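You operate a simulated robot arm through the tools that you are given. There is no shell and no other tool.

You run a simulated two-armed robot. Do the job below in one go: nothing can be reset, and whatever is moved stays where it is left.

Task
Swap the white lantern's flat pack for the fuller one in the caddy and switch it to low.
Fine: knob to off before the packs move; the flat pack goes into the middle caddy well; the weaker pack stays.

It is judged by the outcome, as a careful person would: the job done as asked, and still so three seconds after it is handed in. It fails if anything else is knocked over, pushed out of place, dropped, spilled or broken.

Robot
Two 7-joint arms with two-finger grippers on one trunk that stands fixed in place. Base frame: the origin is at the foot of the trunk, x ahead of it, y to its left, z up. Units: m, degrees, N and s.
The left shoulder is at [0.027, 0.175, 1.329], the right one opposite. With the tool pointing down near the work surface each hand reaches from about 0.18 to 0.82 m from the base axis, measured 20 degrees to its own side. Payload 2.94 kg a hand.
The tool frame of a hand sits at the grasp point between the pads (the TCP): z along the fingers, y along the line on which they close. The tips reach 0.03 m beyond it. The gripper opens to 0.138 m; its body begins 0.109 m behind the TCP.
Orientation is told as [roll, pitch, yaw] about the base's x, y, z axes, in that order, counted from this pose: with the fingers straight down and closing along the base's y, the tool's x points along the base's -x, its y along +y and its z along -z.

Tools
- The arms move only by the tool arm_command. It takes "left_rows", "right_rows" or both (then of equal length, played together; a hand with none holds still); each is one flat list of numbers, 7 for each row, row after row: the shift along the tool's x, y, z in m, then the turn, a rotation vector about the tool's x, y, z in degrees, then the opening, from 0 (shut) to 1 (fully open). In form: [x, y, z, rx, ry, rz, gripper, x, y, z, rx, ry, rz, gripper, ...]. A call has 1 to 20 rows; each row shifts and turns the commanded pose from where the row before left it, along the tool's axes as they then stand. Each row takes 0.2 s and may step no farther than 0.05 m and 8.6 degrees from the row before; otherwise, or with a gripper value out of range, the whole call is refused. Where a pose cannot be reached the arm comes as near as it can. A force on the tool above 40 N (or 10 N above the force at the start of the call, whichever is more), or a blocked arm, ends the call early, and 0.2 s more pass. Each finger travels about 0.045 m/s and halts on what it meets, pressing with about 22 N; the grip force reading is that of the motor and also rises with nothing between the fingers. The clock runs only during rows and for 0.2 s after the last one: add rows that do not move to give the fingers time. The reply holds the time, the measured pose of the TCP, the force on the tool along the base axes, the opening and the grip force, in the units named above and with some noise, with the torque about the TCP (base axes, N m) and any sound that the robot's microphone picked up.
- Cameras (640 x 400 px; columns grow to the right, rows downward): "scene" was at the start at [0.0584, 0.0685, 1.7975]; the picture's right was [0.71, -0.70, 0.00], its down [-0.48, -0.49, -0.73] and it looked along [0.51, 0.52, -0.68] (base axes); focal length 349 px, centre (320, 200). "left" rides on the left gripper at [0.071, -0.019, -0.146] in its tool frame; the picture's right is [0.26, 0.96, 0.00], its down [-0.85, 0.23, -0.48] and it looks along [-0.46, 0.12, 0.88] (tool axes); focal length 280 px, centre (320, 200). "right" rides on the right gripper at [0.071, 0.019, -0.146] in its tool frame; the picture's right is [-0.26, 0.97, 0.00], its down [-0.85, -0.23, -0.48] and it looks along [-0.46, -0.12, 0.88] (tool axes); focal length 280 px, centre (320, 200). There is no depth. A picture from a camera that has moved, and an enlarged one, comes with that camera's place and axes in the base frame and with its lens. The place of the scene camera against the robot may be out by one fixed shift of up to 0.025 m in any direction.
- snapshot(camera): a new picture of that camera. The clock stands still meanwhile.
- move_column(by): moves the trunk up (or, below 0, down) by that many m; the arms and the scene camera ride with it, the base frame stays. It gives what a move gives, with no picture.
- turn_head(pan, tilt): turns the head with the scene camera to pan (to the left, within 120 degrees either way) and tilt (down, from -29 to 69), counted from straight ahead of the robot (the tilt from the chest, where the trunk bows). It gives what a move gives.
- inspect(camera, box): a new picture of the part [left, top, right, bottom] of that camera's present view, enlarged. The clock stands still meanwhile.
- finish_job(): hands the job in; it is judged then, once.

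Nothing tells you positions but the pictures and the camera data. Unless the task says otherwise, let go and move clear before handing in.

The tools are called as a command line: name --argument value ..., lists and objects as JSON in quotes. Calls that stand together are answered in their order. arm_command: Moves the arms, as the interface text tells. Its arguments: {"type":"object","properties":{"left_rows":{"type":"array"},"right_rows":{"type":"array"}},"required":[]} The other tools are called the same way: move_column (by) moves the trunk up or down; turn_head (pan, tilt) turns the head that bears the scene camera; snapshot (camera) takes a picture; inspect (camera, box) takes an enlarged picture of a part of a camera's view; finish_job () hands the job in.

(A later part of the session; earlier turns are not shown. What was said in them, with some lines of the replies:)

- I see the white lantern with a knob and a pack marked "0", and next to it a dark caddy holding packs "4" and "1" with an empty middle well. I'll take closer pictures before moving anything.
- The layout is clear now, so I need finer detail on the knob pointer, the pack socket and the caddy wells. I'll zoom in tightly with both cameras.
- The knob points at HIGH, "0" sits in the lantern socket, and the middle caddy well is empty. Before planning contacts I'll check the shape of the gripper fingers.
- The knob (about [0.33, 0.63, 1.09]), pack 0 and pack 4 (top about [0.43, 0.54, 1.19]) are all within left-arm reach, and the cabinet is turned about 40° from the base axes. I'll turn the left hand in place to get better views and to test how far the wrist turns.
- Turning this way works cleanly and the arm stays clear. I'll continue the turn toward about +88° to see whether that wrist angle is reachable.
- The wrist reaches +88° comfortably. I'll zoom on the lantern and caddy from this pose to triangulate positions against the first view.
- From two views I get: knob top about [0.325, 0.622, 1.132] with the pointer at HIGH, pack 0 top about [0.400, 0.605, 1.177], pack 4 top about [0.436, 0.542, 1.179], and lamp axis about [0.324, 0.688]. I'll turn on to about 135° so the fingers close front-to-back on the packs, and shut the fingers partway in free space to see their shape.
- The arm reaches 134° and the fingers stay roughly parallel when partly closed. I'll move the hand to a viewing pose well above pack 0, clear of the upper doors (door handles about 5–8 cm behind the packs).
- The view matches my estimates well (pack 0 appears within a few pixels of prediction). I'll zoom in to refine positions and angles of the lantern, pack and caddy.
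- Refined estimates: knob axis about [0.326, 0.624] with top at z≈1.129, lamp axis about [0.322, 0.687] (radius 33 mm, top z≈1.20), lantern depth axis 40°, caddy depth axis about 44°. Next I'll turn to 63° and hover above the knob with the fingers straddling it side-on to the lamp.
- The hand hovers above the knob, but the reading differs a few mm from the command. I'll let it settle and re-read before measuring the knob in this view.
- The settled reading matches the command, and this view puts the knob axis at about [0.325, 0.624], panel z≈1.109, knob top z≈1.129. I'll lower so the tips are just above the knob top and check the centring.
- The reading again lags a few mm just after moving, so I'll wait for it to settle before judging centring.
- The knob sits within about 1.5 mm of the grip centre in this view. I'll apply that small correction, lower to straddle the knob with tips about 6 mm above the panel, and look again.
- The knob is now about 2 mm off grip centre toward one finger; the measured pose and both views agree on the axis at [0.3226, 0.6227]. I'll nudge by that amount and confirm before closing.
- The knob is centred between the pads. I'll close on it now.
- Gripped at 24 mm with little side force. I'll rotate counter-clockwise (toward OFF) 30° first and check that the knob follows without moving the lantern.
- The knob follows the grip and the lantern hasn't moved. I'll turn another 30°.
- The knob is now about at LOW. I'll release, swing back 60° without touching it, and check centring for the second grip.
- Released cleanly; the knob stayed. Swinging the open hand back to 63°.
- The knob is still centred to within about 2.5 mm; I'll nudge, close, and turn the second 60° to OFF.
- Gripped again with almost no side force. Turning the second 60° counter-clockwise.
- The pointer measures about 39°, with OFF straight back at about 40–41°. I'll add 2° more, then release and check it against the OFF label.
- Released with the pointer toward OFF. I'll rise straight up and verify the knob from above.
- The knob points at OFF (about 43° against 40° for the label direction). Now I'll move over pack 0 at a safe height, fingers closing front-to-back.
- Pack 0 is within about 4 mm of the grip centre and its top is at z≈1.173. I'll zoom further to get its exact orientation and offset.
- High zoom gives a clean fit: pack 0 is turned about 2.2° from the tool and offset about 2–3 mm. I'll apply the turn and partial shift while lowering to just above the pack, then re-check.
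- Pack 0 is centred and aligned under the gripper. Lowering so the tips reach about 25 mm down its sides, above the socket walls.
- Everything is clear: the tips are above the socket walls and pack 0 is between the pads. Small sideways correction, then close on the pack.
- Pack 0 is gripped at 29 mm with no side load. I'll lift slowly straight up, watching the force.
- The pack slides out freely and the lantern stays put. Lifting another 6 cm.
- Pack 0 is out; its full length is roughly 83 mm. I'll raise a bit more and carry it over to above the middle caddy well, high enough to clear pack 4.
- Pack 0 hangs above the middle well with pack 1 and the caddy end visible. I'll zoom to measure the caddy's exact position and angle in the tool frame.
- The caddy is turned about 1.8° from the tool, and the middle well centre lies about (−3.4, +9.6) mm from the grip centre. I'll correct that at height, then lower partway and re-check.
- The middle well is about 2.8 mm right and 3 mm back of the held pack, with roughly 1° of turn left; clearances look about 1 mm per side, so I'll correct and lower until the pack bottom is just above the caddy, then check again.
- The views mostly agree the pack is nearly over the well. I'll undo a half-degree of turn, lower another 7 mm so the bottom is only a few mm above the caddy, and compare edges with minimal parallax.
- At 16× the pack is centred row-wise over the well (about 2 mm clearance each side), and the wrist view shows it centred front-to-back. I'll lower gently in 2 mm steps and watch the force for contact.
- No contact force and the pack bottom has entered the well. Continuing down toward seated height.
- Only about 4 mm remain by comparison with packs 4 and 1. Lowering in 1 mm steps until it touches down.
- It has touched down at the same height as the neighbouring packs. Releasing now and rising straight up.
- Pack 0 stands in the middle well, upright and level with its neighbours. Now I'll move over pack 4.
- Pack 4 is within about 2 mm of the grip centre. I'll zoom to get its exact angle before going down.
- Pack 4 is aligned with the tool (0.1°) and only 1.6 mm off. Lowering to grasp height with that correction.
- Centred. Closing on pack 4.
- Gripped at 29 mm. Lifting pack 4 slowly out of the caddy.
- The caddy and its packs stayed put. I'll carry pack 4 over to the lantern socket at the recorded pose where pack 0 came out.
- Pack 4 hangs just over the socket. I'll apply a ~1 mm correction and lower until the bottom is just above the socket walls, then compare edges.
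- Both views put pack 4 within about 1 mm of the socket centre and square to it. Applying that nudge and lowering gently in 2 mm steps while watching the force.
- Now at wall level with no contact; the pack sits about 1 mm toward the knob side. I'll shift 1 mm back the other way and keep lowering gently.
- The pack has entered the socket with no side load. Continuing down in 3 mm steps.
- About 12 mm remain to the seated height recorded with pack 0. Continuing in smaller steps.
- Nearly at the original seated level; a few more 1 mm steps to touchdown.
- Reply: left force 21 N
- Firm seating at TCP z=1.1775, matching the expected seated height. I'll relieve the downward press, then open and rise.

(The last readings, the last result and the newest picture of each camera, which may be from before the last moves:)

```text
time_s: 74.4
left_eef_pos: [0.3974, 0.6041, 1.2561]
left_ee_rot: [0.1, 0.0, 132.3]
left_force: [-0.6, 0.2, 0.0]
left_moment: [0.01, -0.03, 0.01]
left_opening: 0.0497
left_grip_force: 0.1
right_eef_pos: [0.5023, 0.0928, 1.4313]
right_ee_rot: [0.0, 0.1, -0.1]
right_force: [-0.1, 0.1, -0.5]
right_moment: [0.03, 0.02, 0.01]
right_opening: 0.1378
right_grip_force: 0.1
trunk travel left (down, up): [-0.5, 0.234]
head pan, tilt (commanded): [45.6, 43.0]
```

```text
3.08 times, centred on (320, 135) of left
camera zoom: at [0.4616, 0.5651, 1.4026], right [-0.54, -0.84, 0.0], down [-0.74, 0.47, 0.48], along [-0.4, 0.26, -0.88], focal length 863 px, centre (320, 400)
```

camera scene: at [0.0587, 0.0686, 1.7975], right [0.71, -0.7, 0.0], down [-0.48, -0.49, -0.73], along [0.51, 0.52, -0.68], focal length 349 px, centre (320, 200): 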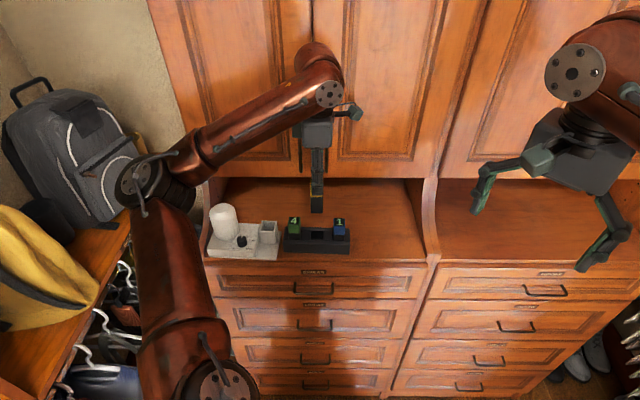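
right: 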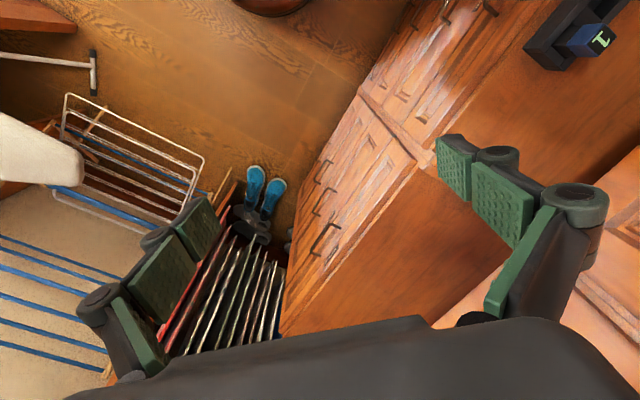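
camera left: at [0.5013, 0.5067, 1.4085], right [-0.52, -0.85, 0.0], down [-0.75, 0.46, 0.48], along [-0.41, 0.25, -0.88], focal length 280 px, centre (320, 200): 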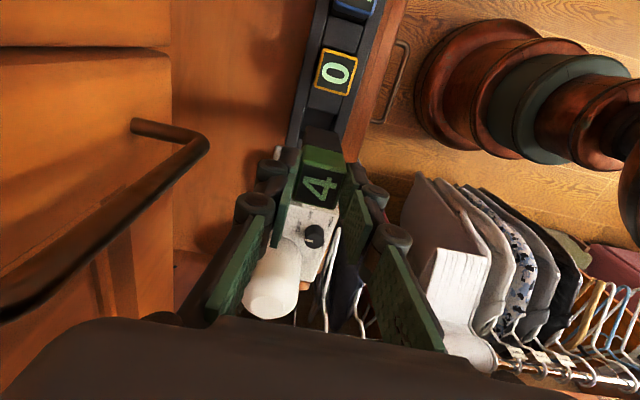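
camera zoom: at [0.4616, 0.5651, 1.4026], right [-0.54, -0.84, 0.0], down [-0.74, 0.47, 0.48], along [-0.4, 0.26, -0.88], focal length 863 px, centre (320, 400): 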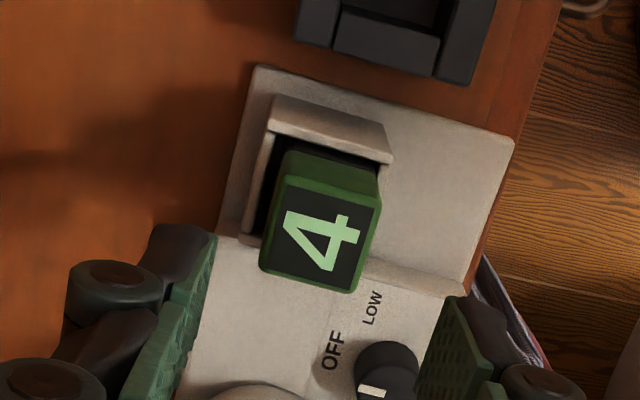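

Pack 4 is seated in the lantern and pack 0 and 1 are in the caddy. Now I'll return over the knob (fingers at 122°) to turn it 60° clockwise from OFF to LOW.

arm_command --left_rows '[-0.0161, 0.0107, 0, 0, 0, 0, 0.34, -0.0161, 0.0107, 0, 0, 0, 0, 0.32, -0.0161, 0.0107, 0, 0, 0, 0, 0.3, -0.0161, 0.0106, 0, 0, 0, 0, 0.29, 0, 0, 0, 0, 0, 5.15, 0.29, 0, 0, 0, 0, 0, 5.15, 0.29, 0, 0, 0.03, 0, 0, 0, 0.29, 0, 0, 0.03, 0, 0, 0, 0.29, 0, 0, 0.024, 0, 0, 0, 0.29, 0, 0, 0, 0, 0, 0, 0.29, 0, 0, 0, 0, 0, 0, 0.29, 0, 0, 0, 0, 0, 0, 0.29, 0, 0, 0, 0, 0, 0, 0.29]'

inspect --camera "left" --box '[230, 100, 410, 250]'

inspect --camera "scene" --box '[200, 190, 284, 260]'

```text
time_s: 77.2
left_eef_pos: [0.3246, 0.6249, 1.1729]
left_ee_rot: [0.0, 0.0, 122.0]
left_force: [1.1, 0.0, 0.9]
left_moment: [0.0, -0.02, -0.03]
left_opening: 0.0398
left_grip_force: 0.0
right_eef_pos: [0.502, 0.0916, 1.4334]
right_ee_rot: [0.0, 0.1, -0.1]
right_force: [-0.1, -0.9, -0.5]
right_moment: [-0.01, 0.02, -0.02]
right_opening: 0.1381
right_grip_force: 0.2
trunk travel left (down, up): [-0.5, 0.234]
head pan, tilt (commanded): [45.6, 43.0]
```

```text
2.67 times, centred on (320, 175) of left
camera zoom: at [0.3803, 0.5756, 1.3192], right [-0.68, -0.73, 0.0], down [-0.64, 0.6, 0.48], along [-0.35, 0.32, -0.88], focal length 748 px, centre (320, 267)
```

zoom: 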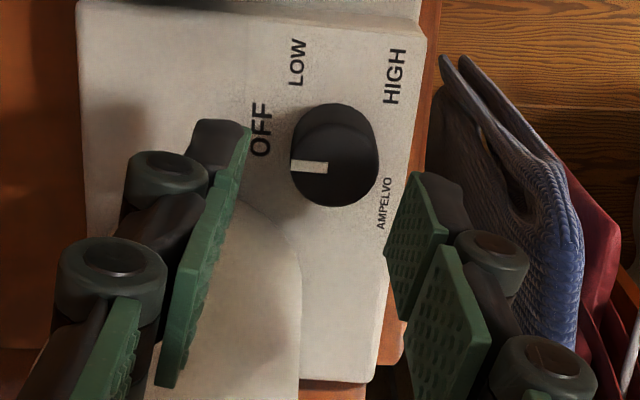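

```text
5.71 times, centred on (242, 225) of scene
camera zoom: at [0.0584, 0.0686, 1.7975], right [0.71, -0.7, 0.0], down [-0.48, -0.49, -0.73], along [0.51, 0.52, -0.68], focal length 1997 px, centre (766, 57)
```

zoom: 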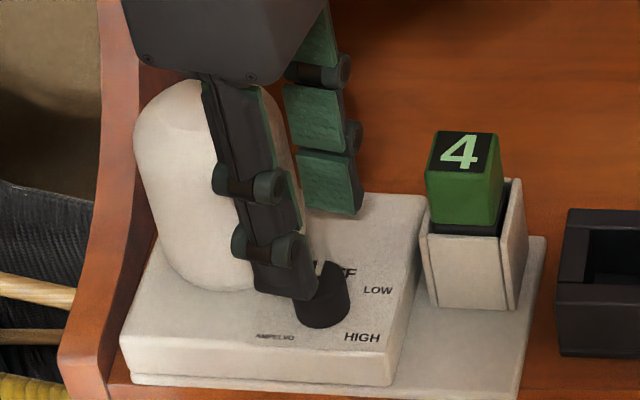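

The knob is about (2, 3.4) mm off the grip centre in this view. Applying the correction and lowering to straddle it.

arm_command --left_rows '[0.0015, 0.003, 0.004, 0, 0, 0, 0.29, 0, 0, 0.012, 0, 0, 0, 0.29, 0, 0, 0.011, 0, 0, 0, 0.29, 0, 0, 0, 0, 0, 0, 0.29, 0, 0, 0, 0, 0, 0, 0.29, 0, 0, 0, 0, 0, 0, 0.29, 0, 0, 0, 0, 0, 0, 0.29]'

inspect --camera "left" --box '[230, 100, 410, 250]'

```text
time_s: 78.8
left_eef_pos: [0.3223, 0.6223, 1.1454]
left_ee_rot: [0.0, 0.0, 122.0]
left_force: [0.4, 0.4, 0.3]
left_moment: [0.0, 0.0, -0.03]
left_opening: 0.0401
left_grip_force: 0.1
right_eef_pos: [0.5025, 0.0922, 1.4328]
right_ee_rot: [0.0, 0.1, 0.0]
right_force: [-0.1, 0.5, -0.4]
right_moment: [-0.03, 0.01, -0.01]
right_opening: 0.138
right_grip_force: 0.1
trunk travel left (down, up): [-0.5, 0.234]
head pan, tilt (commanded): [45.6, 43.0]
```

```text
2.67 times, centred on (320, 175) of left
camera zoom: at [0.3774, 0.5726, 1.2916], right [-0.68, -0.73, 0.0], down [-0.64, 0.6, 0.48], along [-0.35, 0.32, -0.88], focal length 748 px, centre (320, 267)
```

zoom: 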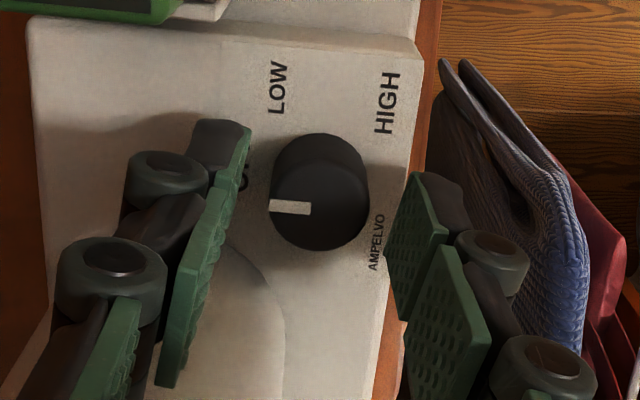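

The knob is centred between the pads. Closing and turning 60° clockwise to LOW.

arm_command --left_rows '[0.0005, 0, 0, 0, 0, 0, 0.24, 0, 0, 0, 0, 0, 0, 0.2, 0, 0, 0, 0, 0, 0, 0.16, 0, 0, 0, 0, 0, 0, 0.12, 0, 0, 0, 0, 0, 0, 0.1, 0, 0, 0, 0, 0, 0, 0.1]'

arm_command --left_rows '[0, 0, 0, 0, 0, 6, 0.1, 0, 0, 0, 0, 0, 6, 0.1, 0, 0, 0, 0, 0, 6, 0.1, 0, 0, 0, 0, 0, 6, 0.1, 0, 0, 0, 0, 0, 6, 0.1, 0, 0, 0, 0, 0, 0, 0.1]'

inspect --camera "left" --box '[230, 100, 410, 250]'

inspect --camera "scene" --box '[200, 190, 284, 260]'

```text
time_s: 80.2
left_eef_pos: [0.3222, 0.6219, 1.1446]
left_ee_rot: [0.0, 0.1, 121.8]
left_force: [0.8, -0.4, -0.1]
left_moment: [-0.04, -0.04, 0.03]
left_opening: 0.0241
left_grip_force: 22.0
right_eef_pos: [0.5022, 0.0916, 1.4328]
right_ee_rot: [-0.1, 0.1, 0.0]
right_force: [0.4, 0.3, -0.8]
right_moment: [-0.01, 0.03, -0.03]
right_opening: 0.1379
right_grip_force: 0.1
trunk travel left (down, up): [-0.5, 0.234]
head pan, tilt (commanded): [45.6, 43.0]
```

```text
time_s: 81.6
left_eef_pos: [0.3223, 0.6216, 1.1456]
left_ee_rot: [-0.1, 0.0, 91.8]
left_force: [-1.3, 0.6, -0.1]
left_moment: [0.2, 0.06, 0.04]
left_opening: 0.0239
left_grip_force: 22.4
right_eef_pos: [0.5015, 0.091, 1.4328]
right_ee_rot: [-0.1, 0.0, 0.0]
right_force: [0.7, 0.0, -0.1]
right_moment: [-0.02, -0.06, -0.01]
right_opening: 0.1381
right_grip_force: 0.0
trunk travel left (down, up): [-0.5, 0.234]
head pan, tilt (commanded): [45.6, 43.0]
```

```text
2.67 times, centred on (320, 175) of left
camera zoom: at [0.3456, 0.5509, 1.2915], right [-0.96, -0.29, 0.0], down [-0.26, 0.84, 0.48], along [-0.14, 0.46, -0.88], focal length 748 px, centre (320, 267)
```

zoom: 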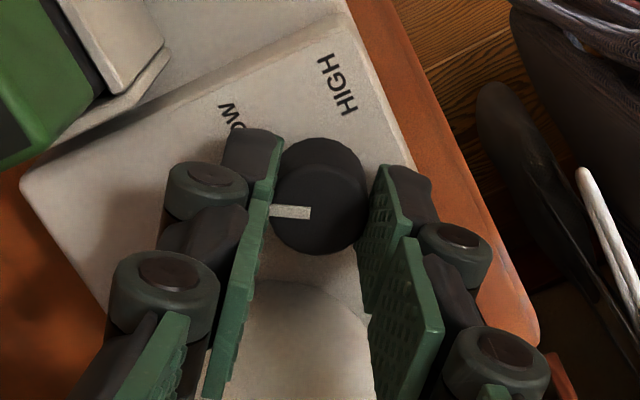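

```text
5.71 times, centred on (242, 225) of scene
camera zoom: at [0.0583, 0.0691, 1.7974], right [0.71, -0.7, 0.0], down [-0.48, -0.49, -0.73], along [0.51, 0.52, -0.68], focal length 1997 px, centre (766, 57)
```

zoom: 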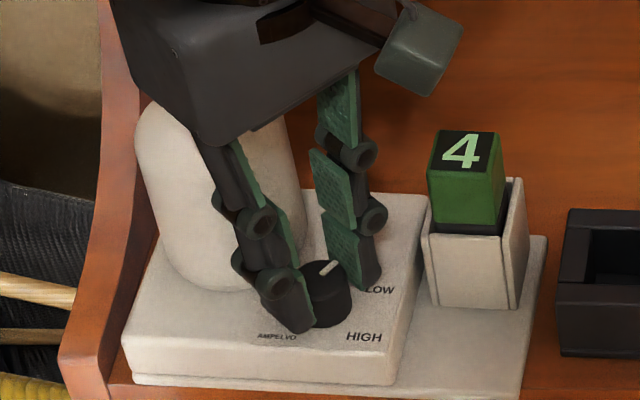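

Following well. Turning the remaining 30°.

arm_command --left_rows '[0, 0, 0, 0, 0, 6, 0.1, 0, 0, 0, 0, 0, 6, 0.1, 0, 0, 0, 0, 0, 6, 0.1, 0, 0, 0, 0, 0, 6, 0.1, 0, 0, 0, 0, 0, 6, 0.1, 0, 0, 0, 0, 0, 0, 0.1]'

inspect --camera "left" --box '[230, 100, 410, 250]'

inspect --camera "scene" --box '[200, 190, 284, 260]'

```text
time_s: 83.0
left_eef_pos: [0.3228, 0.6206, 1.146]
left_ee_rot: [0.0, 0.1, 61.8]
left_force: [-0.9, 0.8, -0.1]
left_moment: [-0.05, 0.02, -0.01]
left_opening: 0.0238
left_grip_force: 21.8
right_eef_pos: [0.5027, 0.0927, 1.4323]
right_ee_rot: [0.0, 0.0, 0.0]
right_force: [-0.4, -0.5, -0.7]
right_moment: [0.01, 0.01, 0.05]
right_opening: 0.1383
right_grip_force: 0.1
trunk travel left (down, up): [-0.5, 0.234]
head pan, tilt (commanded): [45.6, 43.0]
```

```text
2.67 times, centred on (320, 175) of left
camera zoom: at [0.3078, 0.5492, 1.2918], right [-0.97, 0.22, 0.0], down [0.2, 0.86, 0.47], along [0.11, 0.46, -0.88], focal length 748 px, centre (320, 267)
```

zoom: 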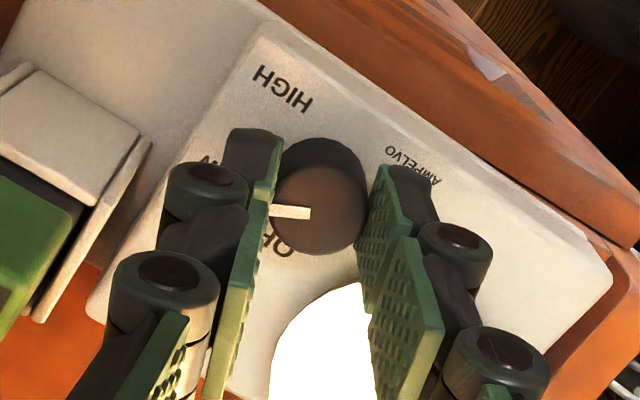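

```text
5.71 times, centred on (242, 225) of scene
camera zoom: at [0.0587, 0.0694, 1.7974], right [0.71, -0.7, 0.0], down [-0.48, -0.49, -0.73], along [0.51, 0.52, -0.68], focal length 1997 px, centre (766, 57)
```

zoom: 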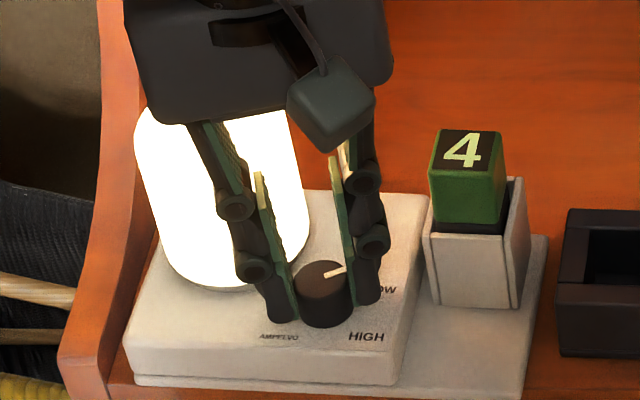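

The lamp has lit. I'll release the knob, rise clear and verify the pointer against LOW.

arm_command --left_rows '[0, 0, 0, 0, 0, 0, 0.2, 0, 0, 0, 0, 0, 0, 0.29, 0, 0, 0, 0, 0, 0, 0.29, 0, 0, 0, 0, 0, 0, 0.29, 0, 0, -0.02, 0, 0, 0, 0.29, 0, 0, -0.04, 0, 0, 0, 0.29, 0, 0, -0.045, 0, 0, 0, 0.29, 0, 0, 0, 0, 0, 0, 0.29, 0, 0, 0, 0, 0, 0, 0.29]'

inspect --camera "left" --box '[270, 90, 370, 160]'

inspect --camera "scene" --box '[200, 190, 284, 260]'

snapshot --camera "scene"

```text
time_s: 85.0
left_eef_pos: [0.3248, 0.6181, 1.2517]
left_ee_rot: [0.0, 0.0, 62.0]
left_force: [0.0, -0.2, 0.2]
left_moment: [-0.01, -0.02, 0.0]
left_opening: 0.0399
left_grip_force: 0.0
right_eef_pos: [0.5023, 0.0929, 1.4325]
right_ee_rot: [-0.1, 0.0, 0.1]
right_force: [0.1, 0.0, 1.1]
right_moment: [-0.02, 0.04, -0.01]
right_opening: 0.138
right_grip_force: 0.0
trunk travel left (down, up): [-0.5, 0.234]
head pan, tilt (commanded): [45.6, 43.0]
```

```text
5.71 times, centred on (320, 125) of left
camera zoom: at [0.3093, 0.5466, 1.3991], right [-0.97, 0.22, 0.0], down [0.2, 0.86, 0.48], along [0.11, 0.46, -0.88], focal length 1602 px, centre (320, 629)
```

zoom: 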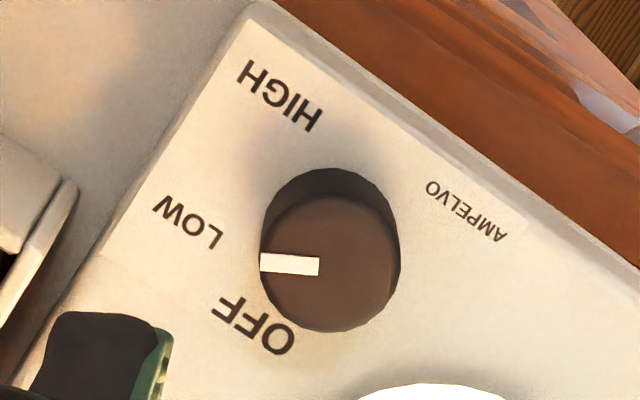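

```text
5.71 times, centred on (242, 225) of scene
camera zoom: at [0.0583, 0.0686, 1.7975], right [0.71, -0.7, 0.0], down [-0.48, -0.49, -0.73], along [0.51, 0.52, -0.68], focal length 1997 px, centre (766, 57)
```

zoom: 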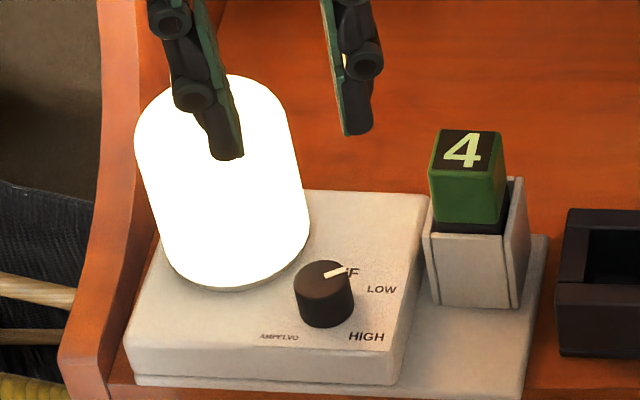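

```text
taken
camera scene: at [0.0583, 0.0686, 1.7975], right [0.71, -0.7, 0.0], down [-0.48, -0.49, -0.73], along [0.51, 0.52, -0.68], focal length 349 px, centre (320, 200)
```

scene: 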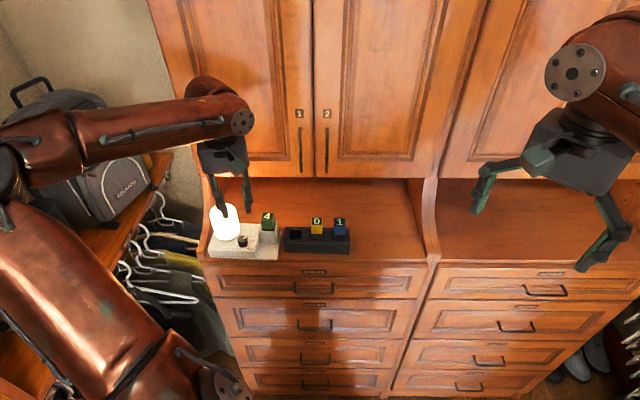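

The pointer measures −17°, with LOW at about −18 to −20°, and the lamp is lit. I'll withdraw the arm up and back toward its start area, then do a final check.

arm_command --left_rows '[0, 0, -0.03, 0, 0, 0, 0.29, 0, 0, -0.035, 0, 0, 0, 0.29, 0, 0, -0.035, 0, 0, 0, 0.29, 0.0308, -0.022, -0.0175, 0, 0, 0, 0.29, 0.0308, -0.022, -0.0175, 0, 0, 0, 0.29, 0.0308, -0.022, -0.0175, 0, 0, 0, 0.29, 0.0308, -0.022, -0.0175, 0, 0, 0, 0.29, 0, 0, 0, 0, 0, 0, 0.29, 0, 0, 0, 0, 0, 0, 0.29]'

snapshot --camera "scene"

inspect --camera "scene" --box '[190, 180, 370, 290]'

snapshot --camera "left"

```text
time_s: 87.0
left_eef_pos: [0.3427, 0.4719, 1.4184]
left_ee_rot: [0.0, 0.1, 62.0]
left_force: [0.1, -0.2, 0.7]
left_moment: [0.02, 0.05, -0.01]
left_opening: 0.0403
left_grip_force: 0.1
right_eef_pos: [0.5033, 0.0918, 1.4334]
right_ee_rot: [0.0, -0.1, 0.1]
right_force: [0.8, 0.2, -0.6]
right_moment: [-0.05, -0.01, 0.04]
right_opening: 0.1379
right_grip_force: 0.1
trunk travel left (down, up): [-0.5, 0.234]
head pan, tilt (commanded): [45.6, 43.0]
```

```text
taken
camera scene: at [0.0589, 0.0691, 1.7974], right [0.71, -0.7, 0.0], down [-0.48, -0.49, -0.73], along [0.51, 0.52, -0.68], focal length 349 px, centre (320, 200)
```

scene: 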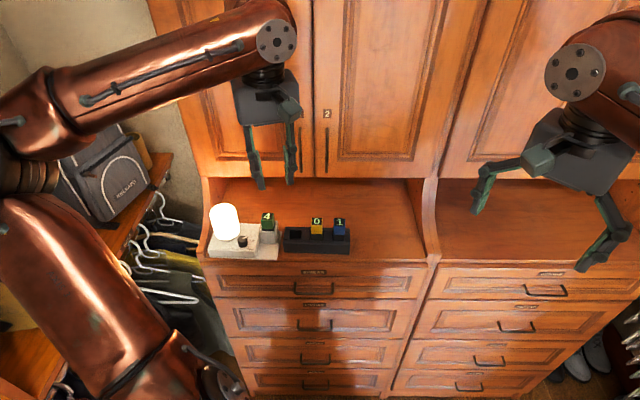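

```text
3.56 times, centred on (280, 235) of scene
camera zoom: at [0.0589, 0.0691, 1.7974], right [0.71, -0.7, 0.0], down [-0.48, -0.49, -0.73], along [0.51, 0.52, -0.68], focal length 1242 px, centre (462, 76)
```

zoom: 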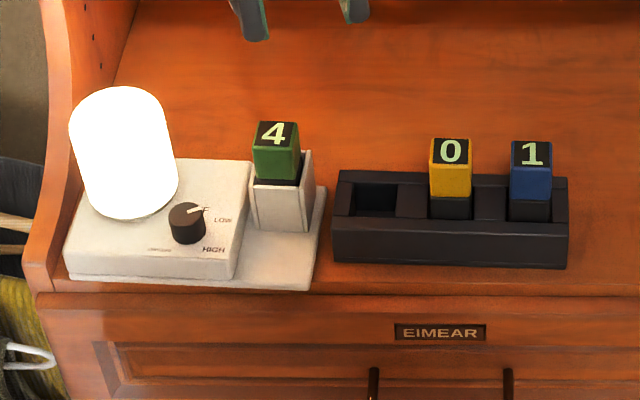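

```text
taken
camera left: at [0.3278, 0.4017, 1.5655], right [-0.97, 0.22, 0.0], down [0.2, 0.86, 0.48], along [0.11, 0.46, -0.88], focal length 280 px, centre (320, 200)
```

left: 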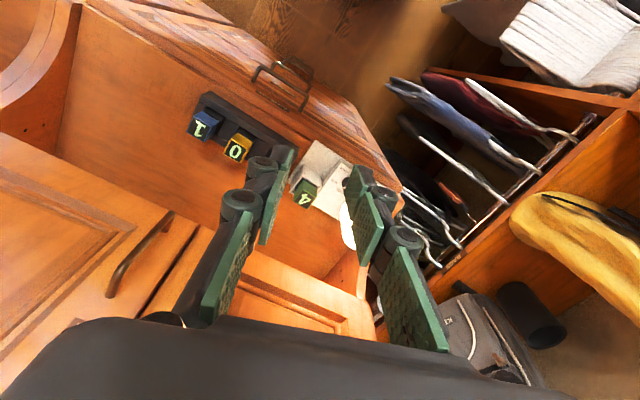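

Pack 4 is in the lantern, pack 0 stands in the middle caddy well, and pack 1 hasn't moved. The knob points at LOW with the lamp lit. The hand is open and clear, so I'm handing the job in.

finish_job

```text
The job is handed in.
```

The white lantern now runs on the fuller pack (marked 4), and its knob is set to LOW with the lamp lit.

- **Knob:** I turned it from HIGH to OFF before any pack moved, then to LOW once pack 4 was seated.
- **Packs:** The flat pack (marked 0) stands upright in the middle caddy well. The weaker pack (marked 1) was not touched, and pack 4's old well is empty.
- **Placement:** The caddy did not move. The lantern shifted by about 2 mm while I worked on it. Nothing was knocked over or dropped.

I let go and moved the arm clear before handing in. Those checks come from the last pictures taken just before that.
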